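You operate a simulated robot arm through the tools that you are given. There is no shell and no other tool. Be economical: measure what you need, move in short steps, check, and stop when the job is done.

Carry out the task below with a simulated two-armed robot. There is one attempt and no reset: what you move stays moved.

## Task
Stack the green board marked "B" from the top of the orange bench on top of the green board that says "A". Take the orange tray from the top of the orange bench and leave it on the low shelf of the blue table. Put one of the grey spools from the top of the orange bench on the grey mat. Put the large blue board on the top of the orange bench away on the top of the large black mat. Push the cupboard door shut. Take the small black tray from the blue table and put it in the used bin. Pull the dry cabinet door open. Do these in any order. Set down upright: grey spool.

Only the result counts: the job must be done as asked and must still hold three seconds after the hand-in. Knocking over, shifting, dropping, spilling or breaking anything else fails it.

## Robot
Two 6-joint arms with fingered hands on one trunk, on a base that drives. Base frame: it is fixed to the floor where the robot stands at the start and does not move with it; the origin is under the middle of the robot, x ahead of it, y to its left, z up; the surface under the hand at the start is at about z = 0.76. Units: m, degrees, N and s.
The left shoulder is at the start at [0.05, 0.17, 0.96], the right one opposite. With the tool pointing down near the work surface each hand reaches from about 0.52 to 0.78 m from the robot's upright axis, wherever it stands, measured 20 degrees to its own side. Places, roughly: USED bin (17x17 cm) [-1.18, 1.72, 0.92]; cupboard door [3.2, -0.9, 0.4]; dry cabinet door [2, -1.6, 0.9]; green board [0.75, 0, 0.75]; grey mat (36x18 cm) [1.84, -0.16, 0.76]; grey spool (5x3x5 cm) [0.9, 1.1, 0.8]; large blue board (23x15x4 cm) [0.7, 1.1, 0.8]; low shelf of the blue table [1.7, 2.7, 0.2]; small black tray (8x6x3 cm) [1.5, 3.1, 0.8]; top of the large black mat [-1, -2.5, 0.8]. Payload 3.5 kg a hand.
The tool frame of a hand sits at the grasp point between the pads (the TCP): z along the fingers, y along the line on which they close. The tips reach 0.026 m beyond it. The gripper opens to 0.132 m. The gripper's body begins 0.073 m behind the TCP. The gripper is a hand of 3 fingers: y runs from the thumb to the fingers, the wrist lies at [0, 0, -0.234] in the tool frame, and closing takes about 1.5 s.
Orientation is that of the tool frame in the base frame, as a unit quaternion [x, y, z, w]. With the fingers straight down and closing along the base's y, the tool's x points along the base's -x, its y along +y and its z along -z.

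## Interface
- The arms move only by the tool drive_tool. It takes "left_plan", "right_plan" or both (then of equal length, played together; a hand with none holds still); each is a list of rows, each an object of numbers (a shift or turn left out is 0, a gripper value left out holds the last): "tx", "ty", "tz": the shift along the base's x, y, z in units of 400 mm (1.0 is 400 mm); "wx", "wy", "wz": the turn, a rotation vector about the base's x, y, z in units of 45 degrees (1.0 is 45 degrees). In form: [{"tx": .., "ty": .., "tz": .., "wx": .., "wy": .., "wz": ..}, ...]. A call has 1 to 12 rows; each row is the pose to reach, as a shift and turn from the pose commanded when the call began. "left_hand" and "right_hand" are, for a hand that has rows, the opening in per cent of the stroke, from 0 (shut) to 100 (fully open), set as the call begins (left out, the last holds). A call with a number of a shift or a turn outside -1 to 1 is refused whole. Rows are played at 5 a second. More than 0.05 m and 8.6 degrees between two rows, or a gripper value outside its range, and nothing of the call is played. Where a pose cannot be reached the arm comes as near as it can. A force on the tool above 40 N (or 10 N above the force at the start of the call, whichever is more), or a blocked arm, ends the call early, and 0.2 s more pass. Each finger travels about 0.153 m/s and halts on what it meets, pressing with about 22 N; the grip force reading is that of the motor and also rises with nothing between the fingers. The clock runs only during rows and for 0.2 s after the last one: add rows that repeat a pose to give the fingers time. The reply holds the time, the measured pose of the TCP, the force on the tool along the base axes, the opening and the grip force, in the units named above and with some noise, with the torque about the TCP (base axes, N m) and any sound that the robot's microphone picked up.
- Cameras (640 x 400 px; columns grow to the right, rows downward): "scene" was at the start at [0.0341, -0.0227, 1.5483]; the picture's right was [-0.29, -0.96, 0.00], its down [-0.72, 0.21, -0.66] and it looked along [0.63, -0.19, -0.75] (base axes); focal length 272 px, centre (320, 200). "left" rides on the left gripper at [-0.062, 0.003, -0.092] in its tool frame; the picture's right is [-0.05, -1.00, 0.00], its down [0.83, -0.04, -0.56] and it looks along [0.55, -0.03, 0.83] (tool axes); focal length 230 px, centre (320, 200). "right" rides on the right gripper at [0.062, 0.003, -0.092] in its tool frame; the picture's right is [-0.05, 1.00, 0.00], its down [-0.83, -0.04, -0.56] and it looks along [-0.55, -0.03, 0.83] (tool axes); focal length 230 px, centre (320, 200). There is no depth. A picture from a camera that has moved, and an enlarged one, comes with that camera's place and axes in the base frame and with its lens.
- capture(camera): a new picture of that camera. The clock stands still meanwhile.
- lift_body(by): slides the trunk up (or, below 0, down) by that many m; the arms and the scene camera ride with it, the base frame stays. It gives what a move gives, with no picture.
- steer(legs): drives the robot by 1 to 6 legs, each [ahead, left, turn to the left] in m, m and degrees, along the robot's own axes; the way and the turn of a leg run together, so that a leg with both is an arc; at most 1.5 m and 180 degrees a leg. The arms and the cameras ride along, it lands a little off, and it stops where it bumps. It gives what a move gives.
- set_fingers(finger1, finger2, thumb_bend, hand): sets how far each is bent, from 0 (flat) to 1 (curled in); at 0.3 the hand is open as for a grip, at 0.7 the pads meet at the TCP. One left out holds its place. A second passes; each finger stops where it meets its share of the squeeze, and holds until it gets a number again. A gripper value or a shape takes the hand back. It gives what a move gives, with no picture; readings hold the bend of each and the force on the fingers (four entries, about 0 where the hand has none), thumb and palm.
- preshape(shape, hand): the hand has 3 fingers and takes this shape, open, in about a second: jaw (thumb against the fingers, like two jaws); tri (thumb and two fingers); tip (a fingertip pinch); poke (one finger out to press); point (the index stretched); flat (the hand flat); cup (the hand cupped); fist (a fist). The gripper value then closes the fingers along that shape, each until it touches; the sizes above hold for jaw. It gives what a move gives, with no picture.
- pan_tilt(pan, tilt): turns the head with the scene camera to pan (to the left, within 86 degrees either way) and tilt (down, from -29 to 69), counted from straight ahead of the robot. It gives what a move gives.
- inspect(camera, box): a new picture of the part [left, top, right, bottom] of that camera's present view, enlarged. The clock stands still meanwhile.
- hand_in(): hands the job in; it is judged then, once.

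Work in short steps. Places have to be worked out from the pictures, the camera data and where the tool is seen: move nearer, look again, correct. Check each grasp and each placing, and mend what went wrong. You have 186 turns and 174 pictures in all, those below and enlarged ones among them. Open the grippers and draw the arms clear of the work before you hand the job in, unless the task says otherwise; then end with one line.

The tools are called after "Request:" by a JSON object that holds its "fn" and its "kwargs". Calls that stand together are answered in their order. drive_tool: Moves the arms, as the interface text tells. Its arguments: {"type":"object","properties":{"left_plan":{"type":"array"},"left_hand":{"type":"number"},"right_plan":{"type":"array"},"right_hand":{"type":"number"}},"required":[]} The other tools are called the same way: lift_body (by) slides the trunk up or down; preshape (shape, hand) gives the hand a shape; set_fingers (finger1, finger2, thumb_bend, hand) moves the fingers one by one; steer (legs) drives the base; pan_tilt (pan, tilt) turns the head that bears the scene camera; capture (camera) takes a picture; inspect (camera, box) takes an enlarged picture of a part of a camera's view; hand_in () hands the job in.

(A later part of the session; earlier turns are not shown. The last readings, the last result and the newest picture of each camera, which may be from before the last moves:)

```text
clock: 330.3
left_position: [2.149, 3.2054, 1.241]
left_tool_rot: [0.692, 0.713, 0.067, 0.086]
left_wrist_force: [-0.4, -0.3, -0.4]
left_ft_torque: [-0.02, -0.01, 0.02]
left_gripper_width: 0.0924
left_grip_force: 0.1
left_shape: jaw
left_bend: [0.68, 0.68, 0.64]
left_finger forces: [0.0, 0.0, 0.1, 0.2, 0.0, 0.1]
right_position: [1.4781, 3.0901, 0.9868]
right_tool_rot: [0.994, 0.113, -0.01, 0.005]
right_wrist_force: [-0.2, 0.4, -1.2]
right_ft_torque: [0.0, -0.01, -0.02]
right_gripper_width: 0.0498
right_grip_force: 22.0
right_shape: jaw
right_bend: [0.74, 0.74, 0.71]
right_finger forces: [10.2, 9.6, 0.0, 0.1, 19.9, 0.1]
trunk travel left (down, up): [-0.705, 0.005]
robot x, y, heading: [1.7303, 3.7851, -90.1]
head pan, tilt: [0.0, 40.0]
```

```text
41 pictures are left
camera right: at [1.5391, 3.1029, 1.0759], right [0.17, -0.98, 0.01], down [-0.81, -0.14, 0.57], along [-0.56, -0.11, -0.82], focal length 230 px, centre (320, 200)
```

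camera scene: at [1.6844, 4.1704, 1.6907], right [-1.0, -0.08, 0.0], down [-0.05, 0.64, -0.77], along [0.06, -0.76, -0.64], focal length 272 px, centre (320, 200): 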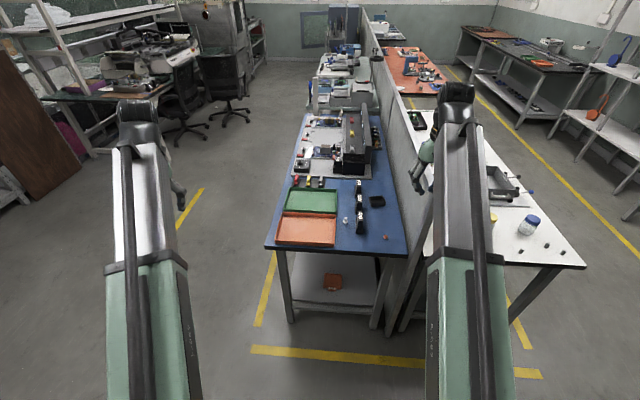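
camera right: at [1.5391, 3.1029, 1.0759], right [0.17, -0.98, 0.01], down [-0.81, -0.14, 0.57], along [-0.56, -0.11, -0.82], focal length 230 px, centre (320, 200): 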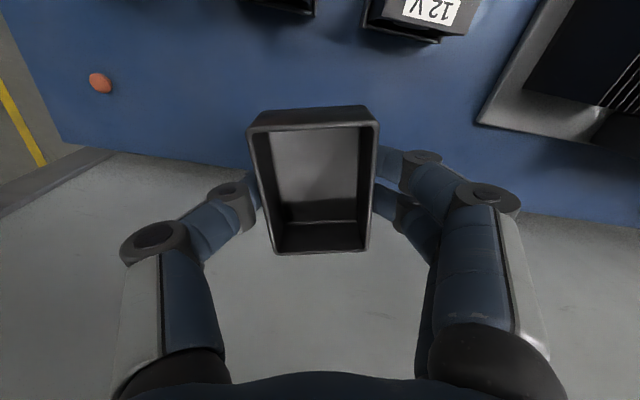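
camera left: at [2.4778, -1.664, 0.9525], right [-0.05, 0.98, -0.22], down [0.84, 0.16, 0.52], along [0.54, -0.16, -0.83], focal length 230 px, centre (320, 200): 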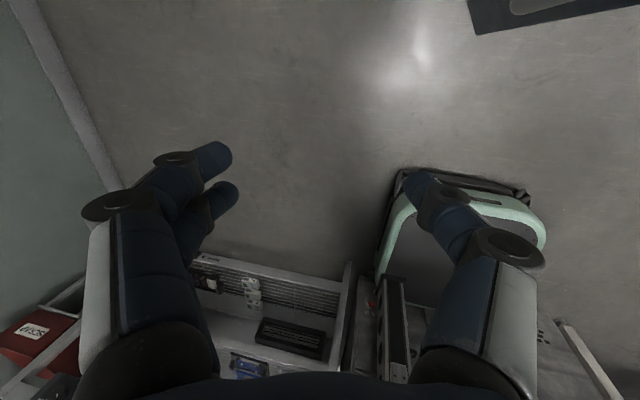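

Tray in hand. I raise it, back off and slide through the corridor to the front aisle, heading for the USED bin.

Request:
{"fn": "drive_tool", "kwargs": {"right_plan": [{"tz": 0.1}, {"tz": 0.2}, {"tz": 0.3}, {"tz": 0.4}, {"tz": 0.5}, {"tz": 0.6}]}}

Request:
{"fn": "steer", "kwargs": {"legs": [[-0.38, 0, 0], [0, -1.3, 0], [0, -0.75, 0], [1.0, 0, 0]]}}

Request:
{"fn": "pan_tilt", "kwargs": {"pan": -45, "tilt": 30}}

Request:
{"fn": "capture", "kwargs": {"camera": "scene"}}

```text
clock: 331.7
left_position: [2.1489, 3.2056, 1.2408]
left_tool_rot: [0.692, 0.713, 0.066, 0.085]
left_wrist_force: [0.2, 1.2, -0.3]
left_ft_torque: [0.01, -0.01, -0.02]
left_gripper_width: 0.0923
left_grip_force: 0.0
left_shape: jaw
left_bend: [0.68, 0.68, 0.64]
left_finger forces: [0.0, 0.0, 0.1, 0.1, 0.0, 0.0]
right_position: [1.4794, 3.0907, 1.2245]
right_tool_rot: [0.994, 0.112, -0.009, 0.005]
right_wrist_force: [-0.3, 0.9, -0.8]
right_ft_torque: [-0.01, 0.03, 0.0]
right_gripper_width: 0.0497
right_grip_force: 22.2
right_shape: jaw
right_bend: [0.74, 0.74, 0.71]
right_finger forces: [10.1, 9.6, 0.1, 0.0, 19.8, 0.0]
trunk travel left (down, up): [-0.705, 0.005]
robot x, y, heading: [1.7323, 3.7835, -89.9]
head pan, tilt: [0.0, 40.0]
```

```text
clock: 348.7
left_position: [0.0677, 2.5754, 1.2396]
left_tool_rot: [0.704, 0.702, 0.065, 0.086]
left_wrist_force: [-0.4, 0.2, 0.1]
left_ft_torque: [0.01, -0.04, 0.04]
left_gripper_width: 0.0921
left_grip_force: 0.0
left_shape: jaw
left_bend: [0.68, 0.68, 0.64]
left_finger forces: [0.0, 0.1, 0.0, 0.1, 0.0, 0.1]
right_position: [-0.6074, 2.4824, 1.2231]
right_tool_rot: [0.995, 0.096, -0.009, 0.004]
right_wrist_force: [0.3, -0.4, -0.8]
right_ft_torque: [0.04, 0.0, 0.0]
right_gripper_width: 0.0493
right_grip_force: 22.2
right_shape: jaw
right_bend: [0.74, 0.74, 0.71]
right_finger forces: [10.1, 9.6, 0.0, 0.0, 19.8, 0.0]
trunk travel left (down, up): [-0.705, 0.005]
robot x, y, heading: [-0.3306, 3.1724, -92.1]
head pan, tilt: [0.0, 40.0]
```

```text
clock: 349.8
left_position: [0.0663, 2.5765, 1.2401]
left_tool_rot: [0.705, 0.701, 0.066, 0.087]
left_wrist_force: [-1.1, 0.5, -0.2]
left_ft_torque: [-0.02, 0.0, 0.01]
left_gripper_width: 0.0921
left_grip_force: 0.1
left_shape: jaw
left_bend: [0.68, 0.68, 0.64]
left_finger forces: [0.0, 0.0, 0.0, 0.1, 0.0, 0.0]
right_position: [-0.608, 2.4826, 1.223]
right_tool_rot: [0.995, 0.096, -0.009, 0.005]
right_wrist_force: [0.0, 1.3, -0.8]
right_ft_torque: [-0.01, -0.03, 0.01]
right_gripper_width: 0.0497
right_grip_force: 21.9
right_shape: jaw
right_bend: [0.74, 0.74, 0.71]
right_finger forces: [10.1, 9.6, 0.0, 0.0, 19.8, 0.0]
trunk travel left (down, up): [-0.705, 0.005]
robot x, y, heading: [-0.3294, 3.172, -92.0]
head pan, tilt: [-45.0, 30.0]
```

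```text
40 pictures are left
camera scene: at [-0.3964, 3.1478, 1.706], right [-0.68, 0.73, 0.0], down [0.36, 0.34, -0.87], along [-0.63, -0.59, -0.5], focal length 272 px, centre (320, 200)
```

scene: 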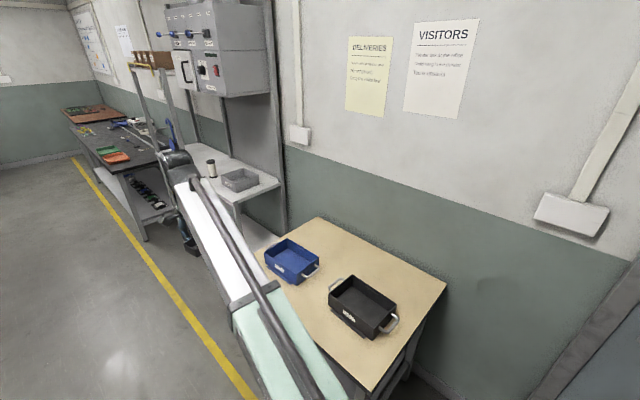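

The grey square box on the shelf matches the USED bin; I zoom to read the labels.

Request:
{"fn": "inspect", "kwargs": {"camera": "scene", "box": [190, 150, 290, 215]}}

Request:
{"fn": "inspect", "kwargs": {"camera": "scene", "box": [250, 225, 410, 350]}}

```text
6.15 times, centred on (240, 182) of scene
camera zoom: at [-0.3964, 3.1478, 1.706], right [-0.68, 0.73, 0.0], down [0.36, 0.34, -0.87], along [-0.63, -0.59, -0.5], focal length 1673 px, centre (812, 308)
```

zoom: 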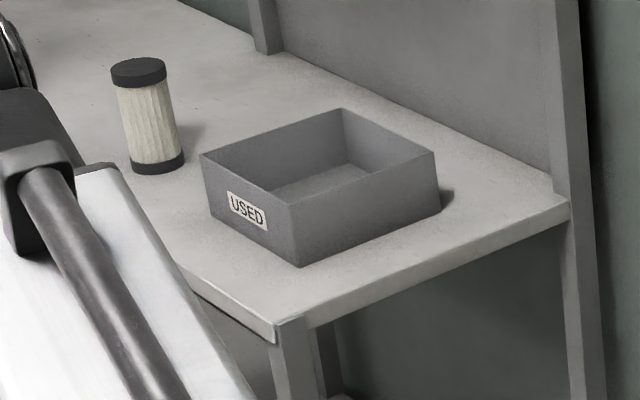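

```text
3.20 times, centred on (330, 288) of scene
camera zoom: at [-0.3964, 3.1478, 1.706], right [-0.68, 0.73, 0.0], down [0.36, 0.34, -0.87], along [-0.63, -0.59, -0.5], focal length 870 px, centre (288, -80)
```

zoom: 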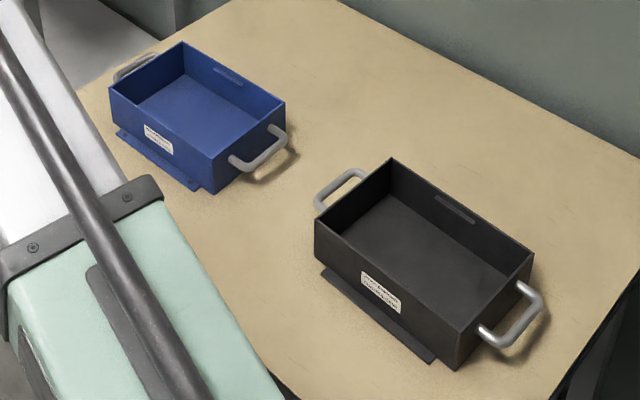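

The USED bin is at centre ≈(-1.186,1.718), rim ≈0.99. I retract the left hand, drive to (-0.15,1.46) and turn to face the shelf.

Request:
{"fn": "drive_tool", "kwargs": {"left_plan": [{"ty": 0.1}, {"ty": 0.2}, {"ty": 0.25}]}}

Request:
{"fn": "steer", "kwargs": {"legs": [[0, 0.2, 2], [1.5, 0, 0], [0.2, 0, 0], [0, 0, -90]]}}

Request:
{"fn": "pan_tilt", "kwargs": {"pan": 0, "tilt": 30}}

Request:
{"fn": "capture", "kwargs": {"camera": "scene"}}

```text
clock: 350.6
left_position: [0.066, 2.6772, 1.2387]
left_tool_rot: [0.704, 0.701, 0.066, 0.088]
left_wrist_force: [-0.1, 0.9, -0.2]
left_ft_torque: [0.02, -0.02, -0.02]
left_gripper_width: 0.0924
left_grip_force: 0.1
left_shape: jaw
left_bend: [0.68, 0.68, 0.64]
left_finger forces: [0.0, 0.0, 0.0, 0.0, 0.0, 0.0]
right_position: [-0.6081, 2.4837, 1.2228]
right_tool_rot: [0.995, 0.096, -0.009, 0.005]
right_wrist_force: [-0.5, 0.5, 0.0]
right_ft_torque: [0.0, -0.02, 0.0]
right_gripper_width: 0.0496
right_grip_force: 21.9
right_shape: jaw
right_bend: [0.74, 0.74, 0.71]
right_finger forces: [10.0, 9.6, 0.0, 0.0, 19.8, 0.1]
trunk travel left (down, up): [-0.705, 0.005]
robot x, y, heading: [-0.3353, 3.175, -92.1]
head pan, tilt: [-45.0, 30.0]
```

```text
clock: 364.3
left_position: [-0.6069, 1.0395, 1.2396]
left_tool_rot: [0.994, 0.017, -0.013, 0.11]
left_wrist_force: [-0.6, 0.3, -0.8]
left_ft_torque: [0.0, -0.04, 0.04]
left_gripper_width: 0.0924
left_grip_force: 0.0
left_shape: jaw
left_bend: [0.68, 0.68, 0.64]
left_finger forces: [0.1, 0.0, 0.0, 0.1, 0.0, 0.0]
right_position: [-0.8255, 1.7067, 1.2241]
right_tool_rot: [0.784, -0.621, -0.009, -0.002]
right_wrist_force: [-0.4, 0.0, -0.9]
right_ft_torque: [0.01, 0.0, 0.02]
right_gripper_width: 0.0493
right_grip_force: 22.1
right_shape: jaw
right_bend: [0.74, 0.74, 0.71]
right_finger forces: [9.9, 9.5, 0.0, 0.1, 19.2, 0.0]
trunk travel left (down, up): [-0.705, 0.005]
robot x, y, heading: [-0.13, 1.4575, -179.3]
head pan, tilt: [-45.0, 30.0]
```

```text
clock: 365.4
left_position: [-0.6065, 1.0386, 1.2398]
left_tool_rot: [0.994, 0.016, -0.014, 0.108]
left_wrist_force: [0.7, -0.8, 0.0]
left_ft_torque: [-0.02, 0.02, -0.02]
left_gripper_width: 0.0925
left_grip_force: 0.0
left_shape: jaw
left_bend: [0.68, 0.68, 0.64]
left_finger forces: [0.1, 0.0, 0.0, 0.0, 0.1, 0.1]
right_position: [-0.8253, 1.707, 1.224]
right_tool_rot: [0.784, -0.621, -0.011, -0.002]
right_wrist_force: [0.5, -0.3, -0.9]
right_ft_torque: [-0.02, 0.0, -0.01]
right_gripper_width: 0.0494
right_grip_force: 22.0
right_shape: jaw
right_bend: [0.74, 0.74, 0.71]
right_finger forces: [10.0, 9.4, 0.0, 0.1, 19.2, 0.0]
trunk travel left (down, up): [-0.705, 0.005]
robot x, y, heading: [-0.129, 1.4576, -179.7]
head pan, tilt: [0.0, 30.0]
```

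```text
37 pictures are left
camera scene: at [-0.1795, 1.4554, 1.7061], right [0.0, 1.0, 0.0], down [0.5, 0.0, -0.87], along [-0.87, 0.0, -0.5], focal length 272 px, centre (320, 200)
```

scene: 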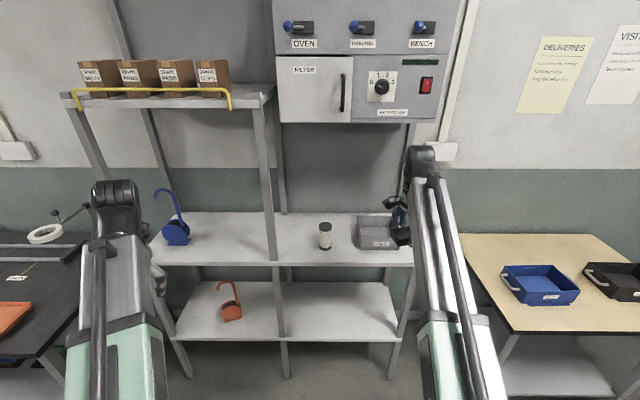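

I drive ahead 0.355 m and align the hand with the bin.

Request:
{"fn": "steer", "kwargs": {"legs": [[0.355, 0, 0]]}}

Request:
{"fn": "drive_tool", "kwargs": {"right_plan": [{"wz": -0.15}, {"wz": -0.29}, {"wz": -0.29}]}}

Request:
{"fn": "capture", "kwargs": {"camera": "right"}}

```text
clock: 367.3
left_position: [-0.8817, 1.0384, 1.2418]
left_tool_rot: [0.994, 0.015, -0.016, 0.108]
left_wrist_force: [0.0, -1.0, 0.7]
left_ft_torque: [0.01, 0.03, 0.0]
left_gripper_width: 0.0922
left_grip_force: 0.0
left_shape: jaw
left_bend: [0.68, 0.68, 0.64]
left_finger forces: [0.0, 0.0, 0.1, 0.1, 0.0, 0.1]
right_position: [-1.087, 1.7078, 1.2218]
right_tool_rot: [0.783, -0.622, -0.011, -0.002]
right_wrist_force: [0.4, -1.5, 0.2]
right_ft_torque: [-0.03, 0.0, 0.01]
right_gripper_width: 0.0494
right_grip_force: 21.7
right_shape: jaw
right_bend: [0.74, 0.74, 0.71]
right_finger forces: [10.0, 9.6, 0.0, 0.1, 19.5, 0.1]
trunk travel left (down, up): [-0.705, 0.005]
robot x, y, heading: [-0.408, 1.4561, -180.0]
head pan, tilt: [0.0, 30.0]
stopped in leg 1: the robot was blocked; the commanded pose is now the measured one
```

```text
clock: 368.1
left_position: [-0.8779, 1.0383, 1.2428]
left_tool_rot: [0.994, 0.016, -0.017, 0.108]
left_wrist_force: [0.1, 0.1, -0.2]
left_ft_torque: [-0.01, 0.02, -0.01]
left_gripper_width: 0.0921
left_grip_force: 0.0
left_shape: jaw
left_bend: [0.68, 0.68, 0.64]
left_finger forces: [0.0, 0.0, 0.1, 0.0, 0.0, 0.1]
right_position: [-1.087, 1.7056, 1.2225]
right_tool_rot: [-0.707, 0.707, 0.01, 0.003]
right_wrist_force: [-0.6, -0.3, -0.2]
right_ft_torque: [0.0, 0.01, -0.02]
right_gripper_width: 0.049
right_grip_force: 22.0
right_shape: jaw
right_bend: [0.74, 0.74, 0.71]
right_finger forces: [10.1, 9.6, 0.0, 0.0, 19.6, 0.0]
trunk travel left (down, up): [-0.705, 0.005]
robot x, y, heading: [-0.4064, 1.451, -179.9]
head pan, tilt: [0.0, 30.0]
```

```text
36 pictures are left
camera right: at [-1.0893, 1.6431, 1.3132], right [-1.0, 0.05, 0.01], down [0.05, 0.82, 0.57], along [0.02, 0.57, -0.82], focal length 230 px, centre (320, 200)
```

right: 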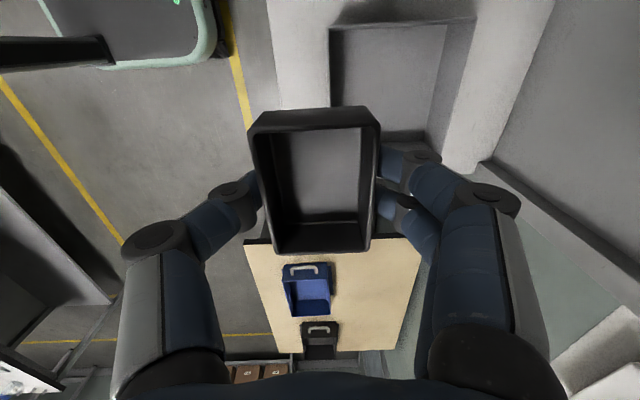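

The base is blocked at x=-0.41, so I reach the remaining 10 cm with the arm, above the rim first.

Request:
{"fn": "drive_tool", "kwargs": {"right_plan": [{"tx": -0.1, "ty": 0.01}, {"tx": -0.2, "ty": 0.02}, {"tx": -0.245, "ty": 0.03}, {"tx": -0.245, "ty": 0.03, "tz": -0.1}, {"tx": -0.245, "ty": 0.03, "tz": -0.2}, {"tx": -0.245, "ty": 0.03, "tz": -0.3}, {"tx": -0.245, "ty": 0.03, "tz": -0.35}, {"tx": -0.245, "ty": 0.03, "tz": -0.35}]}}

Request:
{"fn": "capture", "kwargs": {"camera": "right"}}

Request:
{"fn": "capture", "kwargs": {"camera": "scene"}}

```text
clock: 369.9
left_position: [-0.8864, 1.0393, 1.2399]
left_tool_rot: [0.994, 0.015, -0.013, 0.108]
left_wrist_force: [0.7, 0.6, -0.1]
left_ft_torque: [0.0, 0.01, 0.0]
left_gripper_width: 0.0922
left_grip_force: 0.0
left_shape: jaw
left_bend: [0.68, 0.68, 0.64]
left_finger forces: [0.1, 0.0, 0.1, 0.1, 0.1, 0.0]
right_position: [-1.1437, 1.7121, 1.0719]
right_tool_rot: [0.707, -0.707, -0.008, -0.004]
right_wrist_force: [0.2, -0.1, -0.5]
right_ft_torque: [-0.04, 0.04, 0.02]
right_gripper_width: 0.0494
right_grip_force: 21.9
right_shape: jaw
right_bend: [0.74, 0.74, 0.71]
right_finger forces: [9.9, 9.5, 0.0, 0.0, 19.5, 0.0]
right hand out of reach, approached as far as the arm can: row 1, 2, 3, 4, 5, 6, 7, 8
trunk travel left (down, up): [-0.705, 0.005]
robot x, y, heading: [-0.4046, 1.4541, -179.9]
head pan, tilt: [0.0, 30.0]
```

```text
35 pictures are left
camera right: at [-1.1467, 1.6495, 1.1637], right [-1.0, 0.05, 0.01], down [0.05, 0.82, 0.57], along [0.02, 0.57, -0.82], focal length 230 px, centre (320, 200)
```

right: 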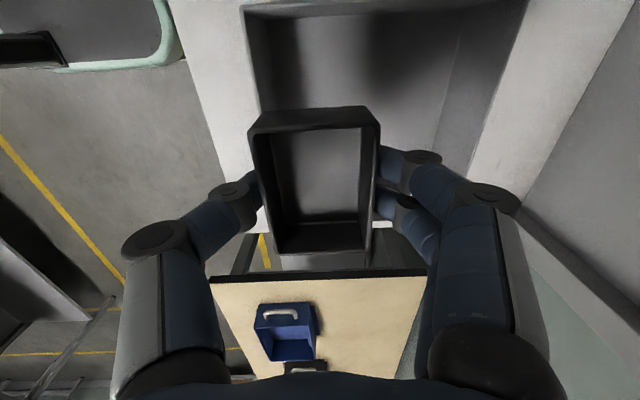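

```text
34 pictures are left
camera scene: at [-0.4575, 1.4537, 1.7061], right [0.0, 1.0, 0.0], down [0.5, 0.0, -0.87], along [-0.87, 0.0, -0.5], focal length 272 px, centre (320, 200)
```

scene: 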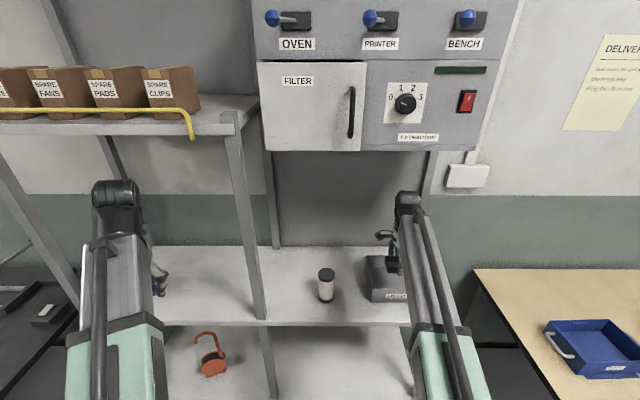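

Still 4 cm short. I slide the base 0.2 m to the right to straighten the reach, bringing the hand back over the bin.

Request:
{"fn": "steer", "kwargs": {"legs": [[0, -0.2, 0]]}}

Request:
{"fn": "drive_tool", "kwargs": {"right_plan": [{"ty": -0.1}, {"ty": -0.2}, {"ty": -0.3}, {"ty": -0.4}, {"ty": -0.49, "tx": -0.03}, {"ty": -0.49, "tx": -0.07}, {"ty": -0.49, "tx": -0.11}, {"ty": -0.49, "tx": -0.11}]}}

Request:
{"fn": "capture", "kwargs": {"camera": "right"}}

```text
clock: 371.5
left_position: [-0.8847, 1.2356, 1.2394]
left_tool_rot: [0.994, 0.017, -0.013, 0.109]
left_wrist_force: [-0.8, 0.9, 0.5]
left_ft_torque: [-0.04, -0.02, -0.02]
left_gripper_width: 0.0922
left_grip_force: 0.0
left_shape: jaw
left_bend: [0.68, 0.68, 0.64]
left_finger forces: [0.1, 0.0, 0.0, 0.1, 0.0, 0.0]
right_position: [-1.145, 1.9076, 1.0741]
right_tool_rot: [0.708, -0.706, -0.007, -0.003]
right_wrist_force: [0.0, 0.4, 0.0]
right_ft_torque: [-0.01, 0.0, 0.0]
right_gripper_width: 0.0493
right_grip_force: 21.9
right_shape: jaw
right_bend: [0.74, 0.74, 0.71]
right_finger forces: [9.9, 9.5, 0.1, 0.0, 19.5, 0.0]
trunk travel left (down, up): [-0.705, 0.005]
robot x, y, heading: [-0.4111, 1.6512, -179.5]
head pan, tilt: [0.0, 30.0]
```

```text
clock: 373.3
left_position: [-0.886, 1.2348, 1.2386]
left_tool_rot: [0.994, 0.017, -0.013, 0.108]
left_wrist_force: [0.7, 0.5, -0.7]
left_ft_torque: [0.0, -0.01, -0.01]
left_gripper_width: 0.0923
left_grip_force: 0.0
left_shape: jaw
left_bend: [0.68, 0.68, 0.64]
left_finger forces: [0.1, 0.0, 0.1, 0.1, 0.0, 0.0]
right_position: [-1.1422, 1.7164, 1.0664]
right_tool_rot: [0.708, -0.706, -0.008, -0.004]
right_wrist_force: [0.2, -0.2, -0.3]
right_ft_torque: [-0.01, 0.01, 0.0]
right_gripper_width: 0.0492
right_grip_force: 21.6
right_shape: jaw
right_bend: [0.74, 0.74, 0.71]
right_finger forces: [9.7, 9.4, 0.0, 0.1, 19.2, 0.1]
right hand out of reach, approached as far as the arm can: row 5, 6, 7, 8
trunk travel left (down, up): [-0.705, 0.005]
robot x, y, heading: [-0.4075, 1.6537, -179.6]
head pan, tilt: [0.0, 30.0]
```

```text
33 pictures are left
camera right: at [-1.1457, 1.6545, 1.1571], right [-1.0, 0.05, 0.01], down [0.04, 0.82, 0.57], along [0.02, 0.57, -0.82], focal length 230 px, centre (320, 200)
```

right: 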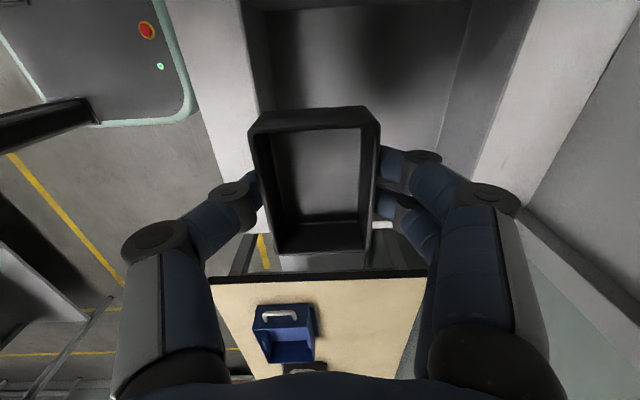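

I try driving forward the missing 4.5 cm from this new position.

Request:
{"fn": "steer", "kwargs": {"legs": [[0.045, 0, 0]]}}

```text
clock: 374.2
left_position: [-0.9357, 1.2348, 1.2371]
left_tool_rot: [0.994, 0.018, -0.012, 0.108]
left_wrist_force: [-1.0, 0.0, 0.2]
left_ft_torque: [-0.01, -0.09, -0.03]
left_gripper_width: 0.0923
left_grip_force: 0.0
left_shape: jaw
left_bend: [0.68, 0.68, 0.64]
left_finger forces: [0.0, 0.1, 0.0, 0.0, 0.0, 0.0]
right_position: [-1.1908, 1.7157, 1.0636]
right_tool_rot: [0.708, -0.706, -0.008, -0.005]
right_wrist_force: [-0.2, -0.1, -0.1]
right_ft_torque: [-0.01, -0.05, 0.01]
right_gripper_width: 0.0495
right_grip_force: 22.0
right_shape: jaw
right_bend: [0.74, 0.74, 0.71]
right_finger forces: [10.0, 9.4, 0.1, 0.0, 19.2, 0.0]
trunk travel left (down, up): [-0.705, 0.005]
robot x, y, heading: [-0.4554, 1.6518, -179.6]
head pan, tilt: [0.0, 30.0]
```

Now centred over the bin (-1.191,1.716). I lower the tray into it.

Request:
{"fn": "drive_tool", "kwargs": {"right_plan": [{"tz": -0.1}, {"tz": -0.17}, {"tz": -0.22}, {"tz": -0.25}, {"tz": -0.27}, {"tz": -0.28}]}}

Request:
{"fn": "capture", "kwargs": {"camera": "right"}}

```text
clock: 375.6
left_position: [-0.9312, 1.2342, 1.2406]
left_tool_rot: [0.994, 0.018, -0.014, 0.109]
left_wrist_force: [0.4, 0.1, 0.0]
left_ft_torque: [0.03, 0.0, -0.02]
left_gripper_width: 0.0923
left_grip_force: 0.0
left_shape: jaw
left_bend: [0.68, 0.68, 0.64]
left_finger forces: [0.0, 0.0, 0.0, 0.1, 0.0, 0.0]
right_position: [-1.1895, 1.7168, 0.955]
right_tool_rot: [0.708, -0.706, -0.008, -0.004]
right_wrist_force: [-0.4, -0.1, -0.4]
right_ft_torque: [0.0, -0.03, 0.03]
right_gripper_width: 0.049
right_grip_force: 21.2
right_shape: jaw
right_bend: [0.74, 0.74, 0.71]
right_finger forces: [9.8, 9.3, 0.1, 0.0, 19.1, 0.0]
trunk travel left (down, up): [-0.705, 0.005]
robot x, y, heading: [-0.4548, 1.6518, -179.8]
head pan, tilt: [0.0, 30.0]
```

```text
32 pictures are left
camera right: at [-1.1914, 1.6533, 1.0448], right [-1.0, 0.05, 0.01], down [0.04, 0.82, 0.57], along [0.02, 0.57, -0.82], focal length 230 px, centre (320, 200)
```

right: 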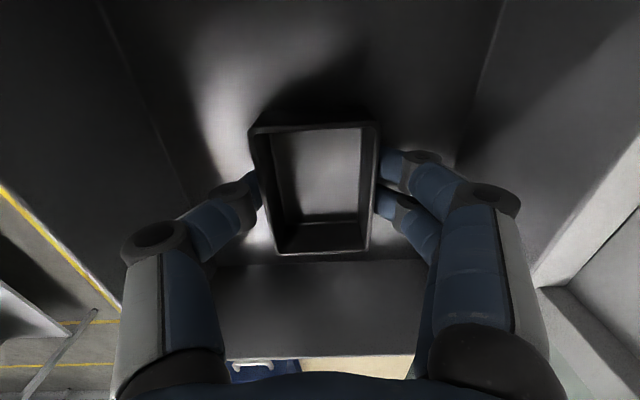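

The tray is inside the bin; I lower until it touches the floor.

Request:
{"fn": "drive_tool", "kwargs": {"right_plan": [{"tz": -0.012}, {"tz": -0.024}, {"tz": -0.036}, {"tz": -0.048}, {"tz": -0.06}]}}

```text
clock: 376.4
left_position: [-0.9302, 1.2335, 1.2392]
left_tool_rot: [0.994, 0.016, -0.013, 0.108]
left_wrist_force: [0.0, -0.9, 0.1]
left_ft_torque: [0.03, -0.01, -0.02]
left_gripper_width: 0.0922
left_grip_force: 0.1
left_shape: jaw
left_bend: [0.68, 0.68, 0.64]
left_finger forces: [0.1, 0.0, 0.0, 0.0, 0.0, 0.0]
right_position: [-1.1896, 1.7159, 0.9513]
right_tool_rot: [0.708, -0.706, -0.012, 0.0]
right_wrist_force: [5.6, 0.2, 22.5]
right_ft_torque: [-0.1, -0.76, 0.08]
right_gripper_width: 0.0497
right_grip_force: 22.4
right_shape: jaw
right_bend: [0.74, 0.74, 0.71]
right_finger forces: [13.3, 8.3, 0.0, 0.1, 37.5, 0.0]
trunk travel left (down, up): [-0.705, 0.005]
robot x, y, heading: [-0.4529, 1.6492, -179.7]
head pan, tilt: [0.0, 30.0]
stopped in row 3 (right hand): the force on the tool passed its limit at 46 N (the readings are from after the stop); the commanded pose is now the measured one
```

On the bin floor. I relieve slightly, open moderately and lift out straight up.

Request:
{"fn": "drive_tool", "kwargs": {"right_plan": [{"tz": 0.005}, {"tz": 0.005}, {"tz": 0.005}, {"tz": 0.005}], "right_hand": 56}}

Request:
{"fn": "drive_tool", "kwargs": {"right_plan": [{"tz": 0.05}, {"tz": 0.12}, {"tz": 0.22}, {"tz": 0.32}, {"tz": 0.42}, {"tz": 0.52}, {"tz": 0.62}, {"tz": 0.68}]}}

Request:
{"fn": "capture", "kwargs": {"camera": "right"}}

```text
clock: 377.4
left_position: [-0.9314, 1.2338, 1.2394]
left_tool_rot: [0.994, 0.017, -0.015, 0.108]
left_wrist_force: [-0.7, 0.8, 0.4]
left_ft_torque: [-0.04, 0.01, 0.04]
left_gripper_width: 0.0923
left_grip_force: 0.1
left_shape: jaw
left_bend: [0.68, 0.68, 0.64]
left_finger forces: [0.1, 0.0, 0.1, 0.1, 0.0, 0.0]
right_position: [-1.1906, 1.716, 0.9507]
right_tool_rot: [0.708, -0.706, -0.011, 0.0]
right_wrist_force: [-4.1, 1.3, 17.0]
right_ft_torque: [-0.05, -0.21, -0.01]
right_gripper_width: 0.0656
right_grip_force: 0.1
right_shape: jaw
right_bend: [0.73, 0.72, 0.72]
right_finger forces: [4.2, 0.5, 0.0, 0.0, 12.2, 0.1]
trunk travel left (down, up): [-0.705, 0.005]
robot x, y, heading: [-0.4524, 1.6485, -179.8]
head pan, tilt: [0.0, 30.0]
```

```text
clock: 379.2
left_position: [-0.9329, 1.235, 1.2381]
left_tool_rot: [0.994, 0.016, -0.013, 0.108]
left_wrist_force: [0.3, -0.3, -0.3]
left_ft_torque: [0.0, -0.01, -0.01]
left_gripper_width: 0.0923
left_grip_force: 0.0
left_shape: jaw
left_bend: [0.68, 0.68, 0.64]
left_finger forces: [0.0, 0.1, 0.1, 0.1, 0.0, 0.1]
right_position: [-1.159, 1.7225, 1.2027]
right_tool_rot: [0.708, -0.706, -0.009, -0.003]
right_wrist_force: [-0.1, -0.5, 1.0]
right_ft_torque: [0.06, 0.0, 0.01]
right_gripper_width: 0.0734
right_grip_force: 0.2
right_shape: jaw
right_bend: [0.72, 0.72, 0.7]
right_finger forces: [0.0, 0.1, 0.1, 0.0, 0.0, 0.0]
right hand out of reach, approached as far as the arm can: row 5, 6, 7, 8
trunk travel left (down, up): [-0.705, 0.005]
robot x, y, heading: [-0.4546, 1.6508, -179.9]
head pan, tilt: [0.0, 30.0]
```

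```text
31 pictures are left
camera right: at [-1.1616, 1.6596, 1.2933], right [-1.0, 0.05, 0.01], down [0.04, 0.82, 0.57], along [0.02, 0.57, -0.82], focal length 230 px, centre (320, 200)
```

right: 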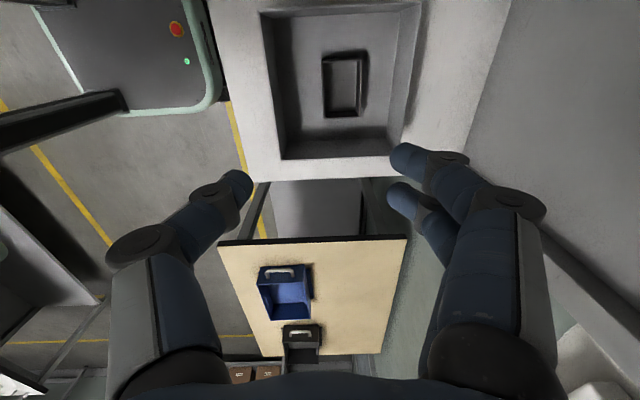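

The small tray lies in the USED bin. Now I back off, turn around to face the bench for the large blue board.

Request:
{"fn": "steer", "kwargs": {"legs": [[-0.36, 0, 0], [0, 0, -90], [0, 0, -90], [0, -0.55, 0]]}}

Request:
{"fn": "pan_tilt", "kwargs": {"pan": 0, "tilt": 45}}

Request:
{"fn": "capture", "kwargs": {"camera": "scene"}}

```text
clock: 391.9
left_position: [0.3897, 1.5147, 1.2396]
left_tool_rot: [0.0, 0.994, 0.108, 0.014]
left_wrist_force: [0.2, 0.7, 0.5]
left_ft_torque: [0.05, 0.0, -0.02]
left_gripper_width: 0.0919
left_grip_force: 0.0
left_shape: jaw
left_bend: [0.68, 0.68, 0.64]
left_finger forces: [0.0, 0.0, 0.1, 0.0, 0.0, 0.0]
right_position: [0.602, 1.0191, 1.2085]
right_tool_rot: [0.716, 0.698, -0.001, 0.011]
right_wrist_force: [0.2, 0.3, 0.0]
right_ft_torque: [-0.02, 0.0, -0.02]
right_gripper_width: 0.0736
right_grip_force: 0.1
right_shape: jaw
right_bend: [0.72, 0.72, 0.7]
right_finger forces: [0.1, 0.0, 0.0, 0.1, 0.1, 0.0]
trunk travel left (down, up): [-0.705, 0.005]
robot x, y, heading: [-0.1026, 1.1162, -1.3]
head pan, tilt: [0.0, 30.0]
```

```text
clock: 392.7
left_position: [0.3897, 1.5168, 1.2398]
left_tool_rot: [-0.001, 0.994, 0.108, 0.014]
left_wrist_force: [0.6, -0.2, -0.3]
left_ft_torque: [-0.02, 0.01, -0.01]
left_gripper_width: 0.0922
left_grip_force: 0.1
left_shape: jaw
left_bend: [0.68, 0.68, 0.64]
left_finger forces: [0.0, 0.1, 0.1, 0.0, 0.1, 0.0]
right_position: [0.6021, 1.0191, 1.2093]
right_tool_rot: [0.717, 0.697, 0.0, 0.012]
right_wrist_force: [0.2, 0.6, 0.8]
right_ft_torque: [-0.01, 0.01, -0.03]
right_gripper_width: 0.0736
right_grip_force: 0.1
right_shape: jaw
right_bend: [0.72, 0.72, 0.7]
right_finger forces: [0.1, 0.1, 0.1, 0.0, 0.0, 0.1]
trunk travel left (down, up): [-0.705, 0.005]
robot x, y, heading: [-0.1038, 1.1168, -1.3]
head pan, tilt: [0.0, 45.0]
```

```text
30 pictures are left
camera scene: at [-0.0608, 1.1131, 1.6835], right [-0.03, -1.0, 0.0], down [-0.71, 0.02, -0.71], along [0.71, -0.02, -0.71], focal length 272 px, centre (320, 200)
```

scene: 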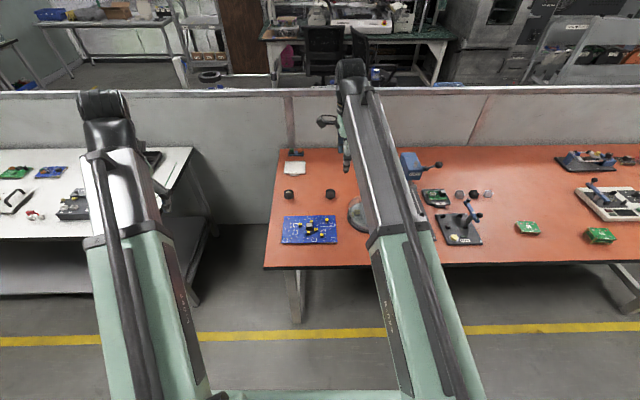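

I zoom in on the blue board to see its grip block.

Request:
{"fn": "inspect", "kwargs": {"camera": "scene", "box": [270, 205, 350, 255]}}

Request:
{"fn": "capture", "kwargs": {"camera": "right"}}

```text
8.00 times, centred on (310, 230) of scene
camera zoom: at [-0.0608, 1.1131, 1.6835], right [-0.03, -1.0, 0.0], down [-0.71, 0.02, -0.71], along [0.71, -0.02, -0.71], focal length 2175 px, centre (400, -40)
```

zoom: 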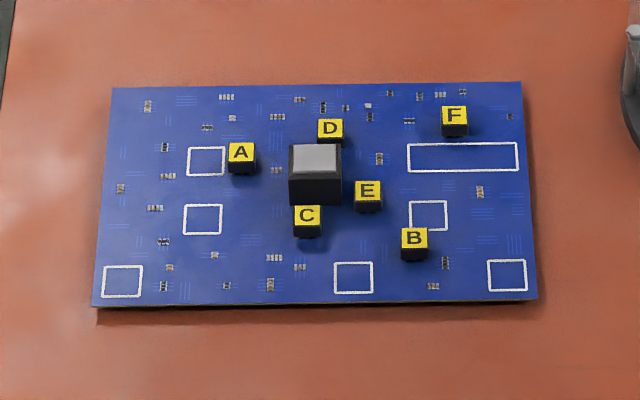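

```text
28 pictures are left
camera right: at [0.6053, 1.0844, 1.3], right [1.0, -0.08, 0.02], down [-0.08, -0.82, 0.57], along [-0.03, -0.57, -0.82], focal length 230 px, centre (320, 200)
```

right: 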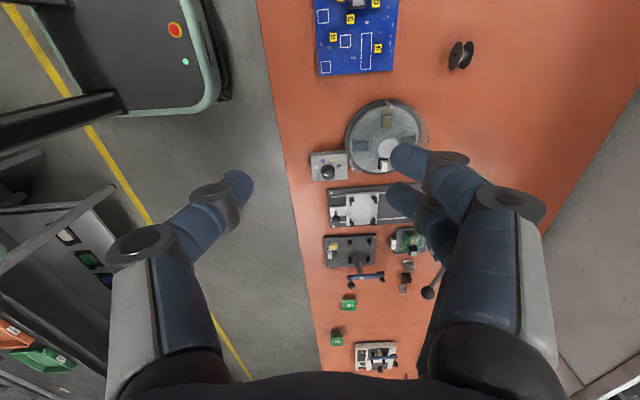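

The board has a central block (~2.7 cm wide, top ≈0.80) to grip; small parts beside it are ~1 cm tall. I position the base and bring the left hand over it, levelling its tilt.

Request:
{"fn": "steer", "kwargs": {"legs": [[0.15, -0.2, 1.3]]}}

Request:
{"fn": "drive_tool", "kwargs": {"left_plan": [{"tx": 0.06, "ty": -0.08, "wx": -0.14, "wy": 0.02}, {"tx": 0.12, "ty": -0.16, "wx": -0.276, "wy": 0.036}, {"tx": 0.18, "ty": -0.24, "wx": -0.276, "wy": 0.036}, {"tx": 0.26, "ty": -0.32, "wx": -0.276, "wy": 0.036}, {"tx": 0.33, "ty": -0.4, "wx": -0.276, "wy": 0.036}, {"tx": 0.33, "ty": -0.4, "tz": -0.1, "wx": -0.276, "wy": 0.036}, {"tx": 0.33, "ty": -0.4, "tz": -0.2, "wx": -0.276, "wy": 0.036}, {"tx": 0.33, "ty": -0.4, "tz": -0.3, "wx": -0.276, "wy": 0.036}, {"tx": 0.33, "ty": -0.4, "tz": -0.4, "wx": -0.276, "wy": 0.036}, {"tx": 0.33, "ty": -0.4, "tz": -0.5, "wx": -0.276, "wy": 0.036}, {"tx": 0.33, "ty": -0.4, "tz": -0.6, "wx": -0.276, "wy": 0.036}, {"tx": 0.33, "ty": -0.4, "tz": -0.7, "wx": -0.276, "wy": 0.036}], "left_hand": 60}}

Request:
{"fn": "capture", "kwargs": {"camera": "left"}}

```text
clock: 394.5
left_position: [0.5264, 1.3228, 1.2404]
left_tool_rot: [-0.013, 0.994, 0.109, 0.014]
left_wrist_force: [0.5, -0.2, 0.7]
left_ft_torque: [0.01, 0.01, 0.03]
left_gripper_width: 0.0923
left_grip_force: 0.0
left_shape: jaw
left_bend: [0.68, 0.68, 0.64]
left_finger forces: [0.0, 0.0, 0.0, 0.0, 0.0, 0.0]
right_position: [0.7493, 0.8321, 1.2091]
right_tool_rot: [0.709, 0.705, 0.001, 0.011]
right_wrist_force: [-0.5, 0.2, 0.4]
right_ft_torque: [0.03, -0.03, -0.04]
right_gripper_width: 0.0736
right_grip_force: 0.1
right_shape: jaw
right_bend: [0.72, 0.72, 0.7]
right_finger forces: [0.0, 0.0, 0.0, 0.0, 0.0, 0.0]
trunk travel left (down, up): [-0.705, 0.005]
robot x, y, heading: [0.0449, 0.9109, 0.1]
head pan, tilt: [0.0, 45.0]
```

```text
clock: 397.1
left_position: [0.6583, 1.1643, 0.9593]
left_tool_rot: [-0.013, 1.0, 0.0, -0.002]
left_wrist_force: [0.6, 0.5, 0.7]
left_ft_torque: [0.01, -0.01, 0.01]
left_gripper_width: 0.0796
left_grip_force: 0.0
left_shape: jaw
left_bend: [0.71, 0.71, 0.71]
left_finger forces: [0.1, 0.1, 0.1, 0.1, 0.0, 0.1]
left hand out of reach, approached as far as the arm can: row 2, 3
right_position: [0.7495, 0.8342, 1.2087]
right_tool_rot: [0.708, 0.706, 0.0, 0.01]
right_wrist_force: [-0.2, -0.1, -1.6]
right_ft_torque: [-0.01, -0.03, 0.01]
right_gripper_width: 0.0736
right_grip_force: 0.1
right_shape: jaw
right_bend: [0.72, 0.72, 0.7]
right_finger forces: [0.1, 0.0, 0.0, 0.1, 0.1, 0.0]
trunk travel left (down, up): [-0.705, 0.005]
robot x, y, heading: [0.044, 0.9093, -0.1]
head pan, tilt: [0.0, 45.0]
```

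```text
27 pictures are left
camera left: at [0.7189, 1.1689, 1.0515], right [0.08, -1.0, 0.0], down [-0.83, -0.07, 0.56], along [-0.56, -0.04, -0.83], focal length 230 px, centre (320, 200)
```

left: 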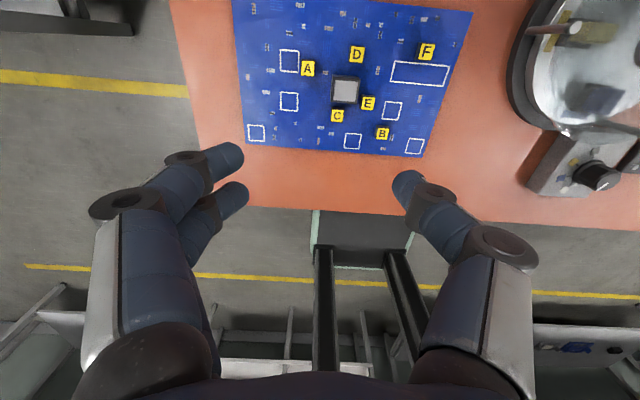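

Block at ≈(0.682,1.141). I centre above it at z≈0.86 and check.

Request:
{"fn": "drive_tool", "kwargs": {"left_plan": [{"tx": 0.06, "ty": -0.057}, {"tx": 0.06, "ty": -0.057, "tz": -0.1}, {"tx": 0.06, "ty": -0.057, "tz": -0.2}, {"tx": 0.06, "ty": -0.057, "tz": -0.25}, {"tx": 0.06, "ty": -0.057, "tz": -0.25}]}}

Request:
{"fn": "inspect", "kwargs": {"camera": "left", "box": [160, 20, 480, 240]}}

```text
clock: 398.3
left_position: [0.6822, 1.1402, 0.8585]
left_tool_rot: [-0.013, 1.0, -0.001, -0.002]
left_wrist_force: [0.5, 0.0, -0.8]
left_ft_torque: [-0.04, 0.02, -0.01]
left_gripper_width: 0.0796
left_grip_force: 0.1
left_shape: jaw
left_bend: [0.71, 0.71, 0.71]
left_finger forces: [0.0, 0.0, 0.0, 0.0, 0.0, 0.0]
right_position: [0.7483, 0.8327, 1.2079]
right_tool_rot: [0.709, 0.706, 0.0, 0.01]
right_wrist_force: [1.2, 0.5, -0.3]
right_ft_torque: [-0.01, 0.02, -0.01]
right_gripper_width: 0.0738
right_grip_force: 0.1
right_shape: jaw
right_bend: [0.72, 0.72, 0.7]
right_finger forces: [0.0, 0.1, 0.0, 0.0, 0.0, 0.0]
trunk travel left (down, up): [-0.705, 0.005]
robot x, y, heading: [0.0418, 0.9128, 0.2]
head pan, tilt: [0.0, 45.0]
```

```text
1.82 times, centred on (320, 130) of left
camera zoom: at [0.7419, 1.1459, 0.9516], right [0.08, -1.0, 0.0], down [-0.83, -0.07, 0.56], along [-0.56, -0.04, -0.83], focal length 418 px, centre (320, 327)
```

zoom: 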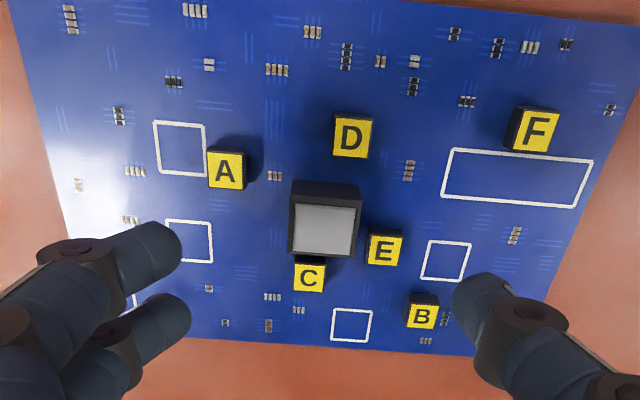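

Centred. I descend to TCP≈0.811 and close on the block.

Request:
{"fn": "drive_tool", "kwargs": {"left_plan": [{"tx": 0.006, "tz": -0.06}, {"tx": 0.006, "tz": -0.1}, {"tx": 0.006, "tz": -0.119}, {"tx": 0.006, "tz": -0.119}]}}

Request:
{"fn": "drive_tool", "kwargs": {"left_plan": [{}, {}, {}, {}, {}, {}], "left_hand": 3}}

Request:
{"fn": "inspect", "kwargs": {"camera": "left", "box": [160, 60, 480, 280]}}

```text
clock: 399.3
left_position: [0.6833, 1.141, 0.8131]
left_tool_rot: [-0.013, 1.0, 0.0, -0.003]
left_wrist_force: [0.2, 0.7, -0.6]
left_ft_torque: [0.01, 0.02, 0.01]
left_gripper_width: 0.0795
left_grip_force: 0.0
left_shape: jaw
left_bend: [0.71, 0.71, 0.71]
left_finger forces: [0.1, 0.1, 0.0, 0.0, 0.0, 0.0]
right_position: [0.7481, 0.8338, 1.209]
right_tool_rot: [0.708, 0.706, 0.0, 0.012]
right_wrist_force: [0.0, -0.1, -0.8]
right_ft_torque: [0.02, 0.04, -0.05]
right_gripper_width: 0.0735
right_grip_force: 0.1
right_shape: jaw
right_bend: [0.72, 0.72, 0.7]
right_finger forces: [0.0, 0.0, 0.0, 0.1, 0.0, 0.0]
trunk travel left (down, up): [-0.705, 0.005]
robot x, y, heading: [0.0433, 0.9072, -0.3]
head pan, tilt: [0.0, 45.0]
```

```text
clock: 400.7
left_position: [0.6828, 1.141, 0.8133]
left_tool_rot: [-0.013, 1.0, 0.0, -0.002]
left_wrist_force: [-1.2, -0.7, -0.8]
left_ft_torque: [-0.01, 0.01, 0.03]
left_gripper_width: 0.0222
left_grip_force: 22.0
left_shape: jaw
left_bend: [0.73, 0.73, 0.7]
left_finger forces: [9.4, 9.9, 0.0, 0.0, 19.5, 0.0]
right_position: [0.7492, 0.8334, 1.2098]
right_tool_rot: [0.709, 0.705, 0.001, 0.011]
right_wrist_force: [0.7, 0.2, -0.2]
right_ft_torque: [-0.01, -0.03, -0.02]
right_gripper_width: 0.0737
right_grip_force: 0.0
right_shape: jaw
right_bend: [0.72, 0.72, 0.7]
right_finger forces: [0.0, 0.0, 0.0, 0.0, 0.1, 0.1]
trunk travel left (down, up): [-0.705, 0.005]
robot x, y, heading: [0.0416, 0.9089, -0.0]
head pan, tilt: [0.0, 45.0]
```

```text
1.82 times, centred on (320, 170) of left
camera zoom: at [0.7433, 1.146, 0.9056], right [0.08, -1.0, 0.0], down [-0.83, -0.07, 0.56], along [-0.56, -0.04, -0.83], focal length 418 px, centre (320, 254)
```

zoom: 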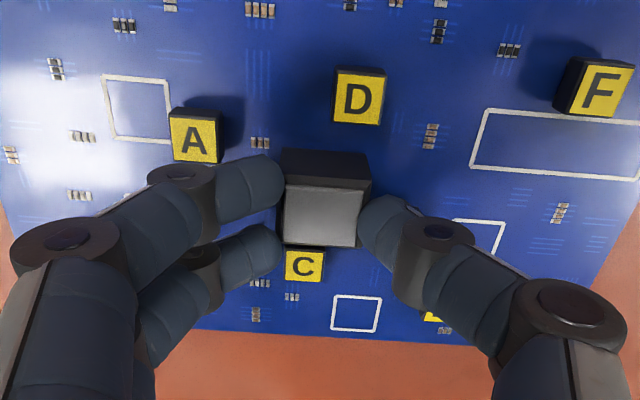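

Gripped with 20 N on the block. I lift gently and check the board comes level.

Request:
{"fn": "drive_tool", "kwargs": {"left_plan": [{"tz": 0.02}, {"tz": 0.05}, {"tz": 0.1}, {"tz": 0.16}, {"tz": 0.16}]}}

Request:
{"fn": "capture", "kwargs": {"camera": "left"}}

```text
clock: 401.9
left_position: [0.6828, 1.1407, 0.8761]
left_tool_rot: [-0.013, 1.0, 0.0, -0.002]
left_wrist_force: [-0.7, 0.6, -1.5]
left_ft_torque: [0.0, -0.01, 0.01]
left_gripper_width: 0.0217
left_grip_force: 22.0
left_shape: jaw
left_bend: [0.73, 0.73, 0.7]
left_finger forces: [9.7, 9.8, 0.0, 0.0, 18.0, 0.0]
right_position: [0.7484, 0.8325, 1.2104]
right_tool_rot: [0.709, 0.706, 0.001, 0.011]
right_wrist_force: [-0.2, -0.1, 0.3]
right_ft_torque: [0.04, 0.0, 0.02]
right_gripper_width: 0.0738
right_grip_force: 0.0
right_shape: jaw
right_bend: [0.72, 0.72, 0.7]
right_finger forces: [0.1, 0.0, 0.1, 0.1, 0.0, 0.0]
trunk travel left (down, up): [-0.705, 0.005]
robot x, y, heading: [0.0435, 0.9134, 0.0]
head pan, tilt: [0.0, 45.0]
```

```text
24 pictures are left
camera left: at [0.7432, 1.1458, 0.9692], right [0.08, -1.0, 0.0], down [-0.83, -0.06, 0.56], along [-0.56, -0.04, -0.83], focal length 230 px, centre (320, 200)
```

left: 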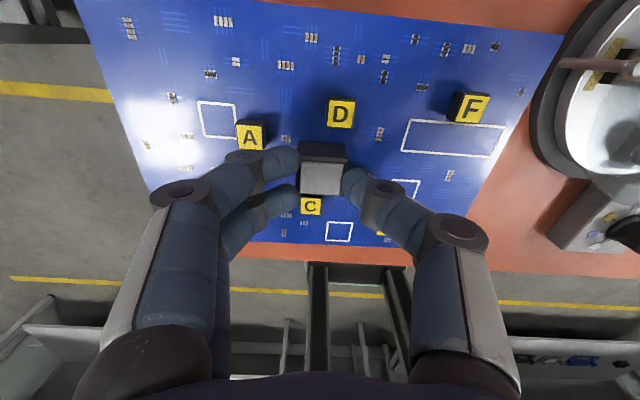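

The board is lifted level. I raise it, back off, drive along the aisle toward the black mat and turn to face -x.

Request:
{"fn": "drive_tool", "kwargs": {"left_plan": [{"tz": 0.1}, {"tz": 0.2}, {"tz": 0.3}, {"tz": 0.4}, {"tz": 0.5}, {"tz": 0.6}, {"tz": 0.65}]}}

Request:
{"fn": "steer", "kwargs": {"legs": [[-0.25, 0, 0], [0, -1.2, 0], [0, -1.2, 0], [0, 0, 90], [0, 0, 90]]}}

Request:
{"fn": "pan_tilt", "kwargs": {"pan": 25, "tilt": 30}}

Request:
{"fn": "capture", "kwargs": {"camera": "scene"}}

```text
clock: 403.5
left_position: [0.6821, 1.1416, 1.1369]
left_tool_rot: [-0.013, 1.0, 0.0, -0.002]
left_wrist_force: [-0.7, 0.0, -1.8]
left_ft_torque: [0.05, 0.0, 0.03]
left_gripper_width: 0.0218
left_grip_force: 21.8
left_shape: jaw
left_bend: [0.73, 0.73, 0.7]
left_finger forces: [9.5, 9.8, 0.1, 0.0, 17.4, 0.0]
right_position: [0.7479, 0.8348, 1.2098]
right_tool_rot: [0.709, 0.706, 0.0, 0.011]
right_wrist_force: [-0.2, 0.1, -0.7]
right_ft_torque: [0.0, 0.0, -0.03]
right_gripper_width: 0.0735
right_grip_force: 0.1
right_shape: jaw
right_bend: [0.72, 0.72, 0.7]
right_finger forces: [0.0, 0.1, 0.0, 0.1, 0.0, 0.1]
trunk travel left (down, up): [-0.705, 0.005]
robot x, y, heading: [0.0389, 0.91, -0.1]
head pan, tilt: [0.0, 45.0]
```

```text
clock: 424.4
left_position: [-0.8527, -1.7193, 1.136]
left_tool_rot: [1.0, 0.005, 0.002, 0.0]
left_wrist_force: [0.3, 0.0, -0.2]
left_ft_torque: [-0.01, 0.01, 0.03]
left_gripper_width: 0.0123
left_grip_force: 21.6
left_shape: jaw
left_bend: [0.75, 0.75, 0.75]
left_finger forces: [0.0, 0.0, 0.0, 0.0, 0.1, 0.0]
right_position: [-0.9133, -1.4107, 1.2091]
right_tool_rot: [-0.7, 0.714, 0.011, 0.0]
right_wrist_force: [0.4, -0.6, 0.0]
right_ft_torque: [0.0, 0.0, 0.0]
right_gripper_width: 0.0735
right_grip_force: 0.0
right_shape: jaw
right_bend: [0.72, 0.72, 0.7]
right_finger forces: [0.0, 0.1, 0.0, 0.0, 0.1, 0.0]
trunk travel left (down, up): [-0.705, 0.005]
robot x, y, heading: [-0.21, -1.4968, 179.4]
head pan, tilt: [0.0, 45.0]
```

```text
clock: 425.3
left_position: [-0.8513, -1.7189, 1.1362]
left_tool_rot: [1.0, 0.006, 0.002, 0.0]
left_wrist_force: [0.5, 0.1, -0.4]
left_ft_torque: [-0.01, -0.03, -0.01]
left_gripper_width: 0.0123
left_grip_force: 22.3
left_shape: jaw
left_bend: [0.75, 0.75, 0.75]
left_finger forces: [0.0, 0.0, 0.0, 0.0, 0.0, 0.0]
right_position: [-0.9135, -1.4114, 1.2106]
right_tool_rot: [-0.7, 0.714, 0.011, -0.001]
right_wrist_force: [0.3, -0.1, 0.2]
right_ft_torque: [0.03, 0.01, 0.02]
right_gripper_width: 0.0736
right_grip_force: 0.1
right_shape: jaw
right_bend: [0.72, 0.72, 0.7]
right_finger forces: [0.0, 0.1, 0.0, 0.0, 0.0, 0.0]
trunk travel left (down, up): [-0.705, 0.005]
robot x, y, heading: [-0.2064, -1.4957, 179.1]
head pan, tilt: [25.0, 30.0]
```

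```text
23 pictures are left
camera scene: at [-0.2523, -1.5349, 1.706], right [-0.41, 0.91, 0.0], down [0.46, 0.2, -0.87], along [-0.79, -0.35, -0.5], focal length 272 px, centre (320, 200)
```

scene: 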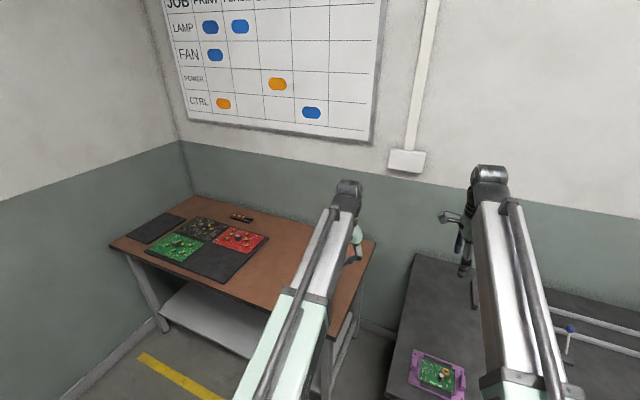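

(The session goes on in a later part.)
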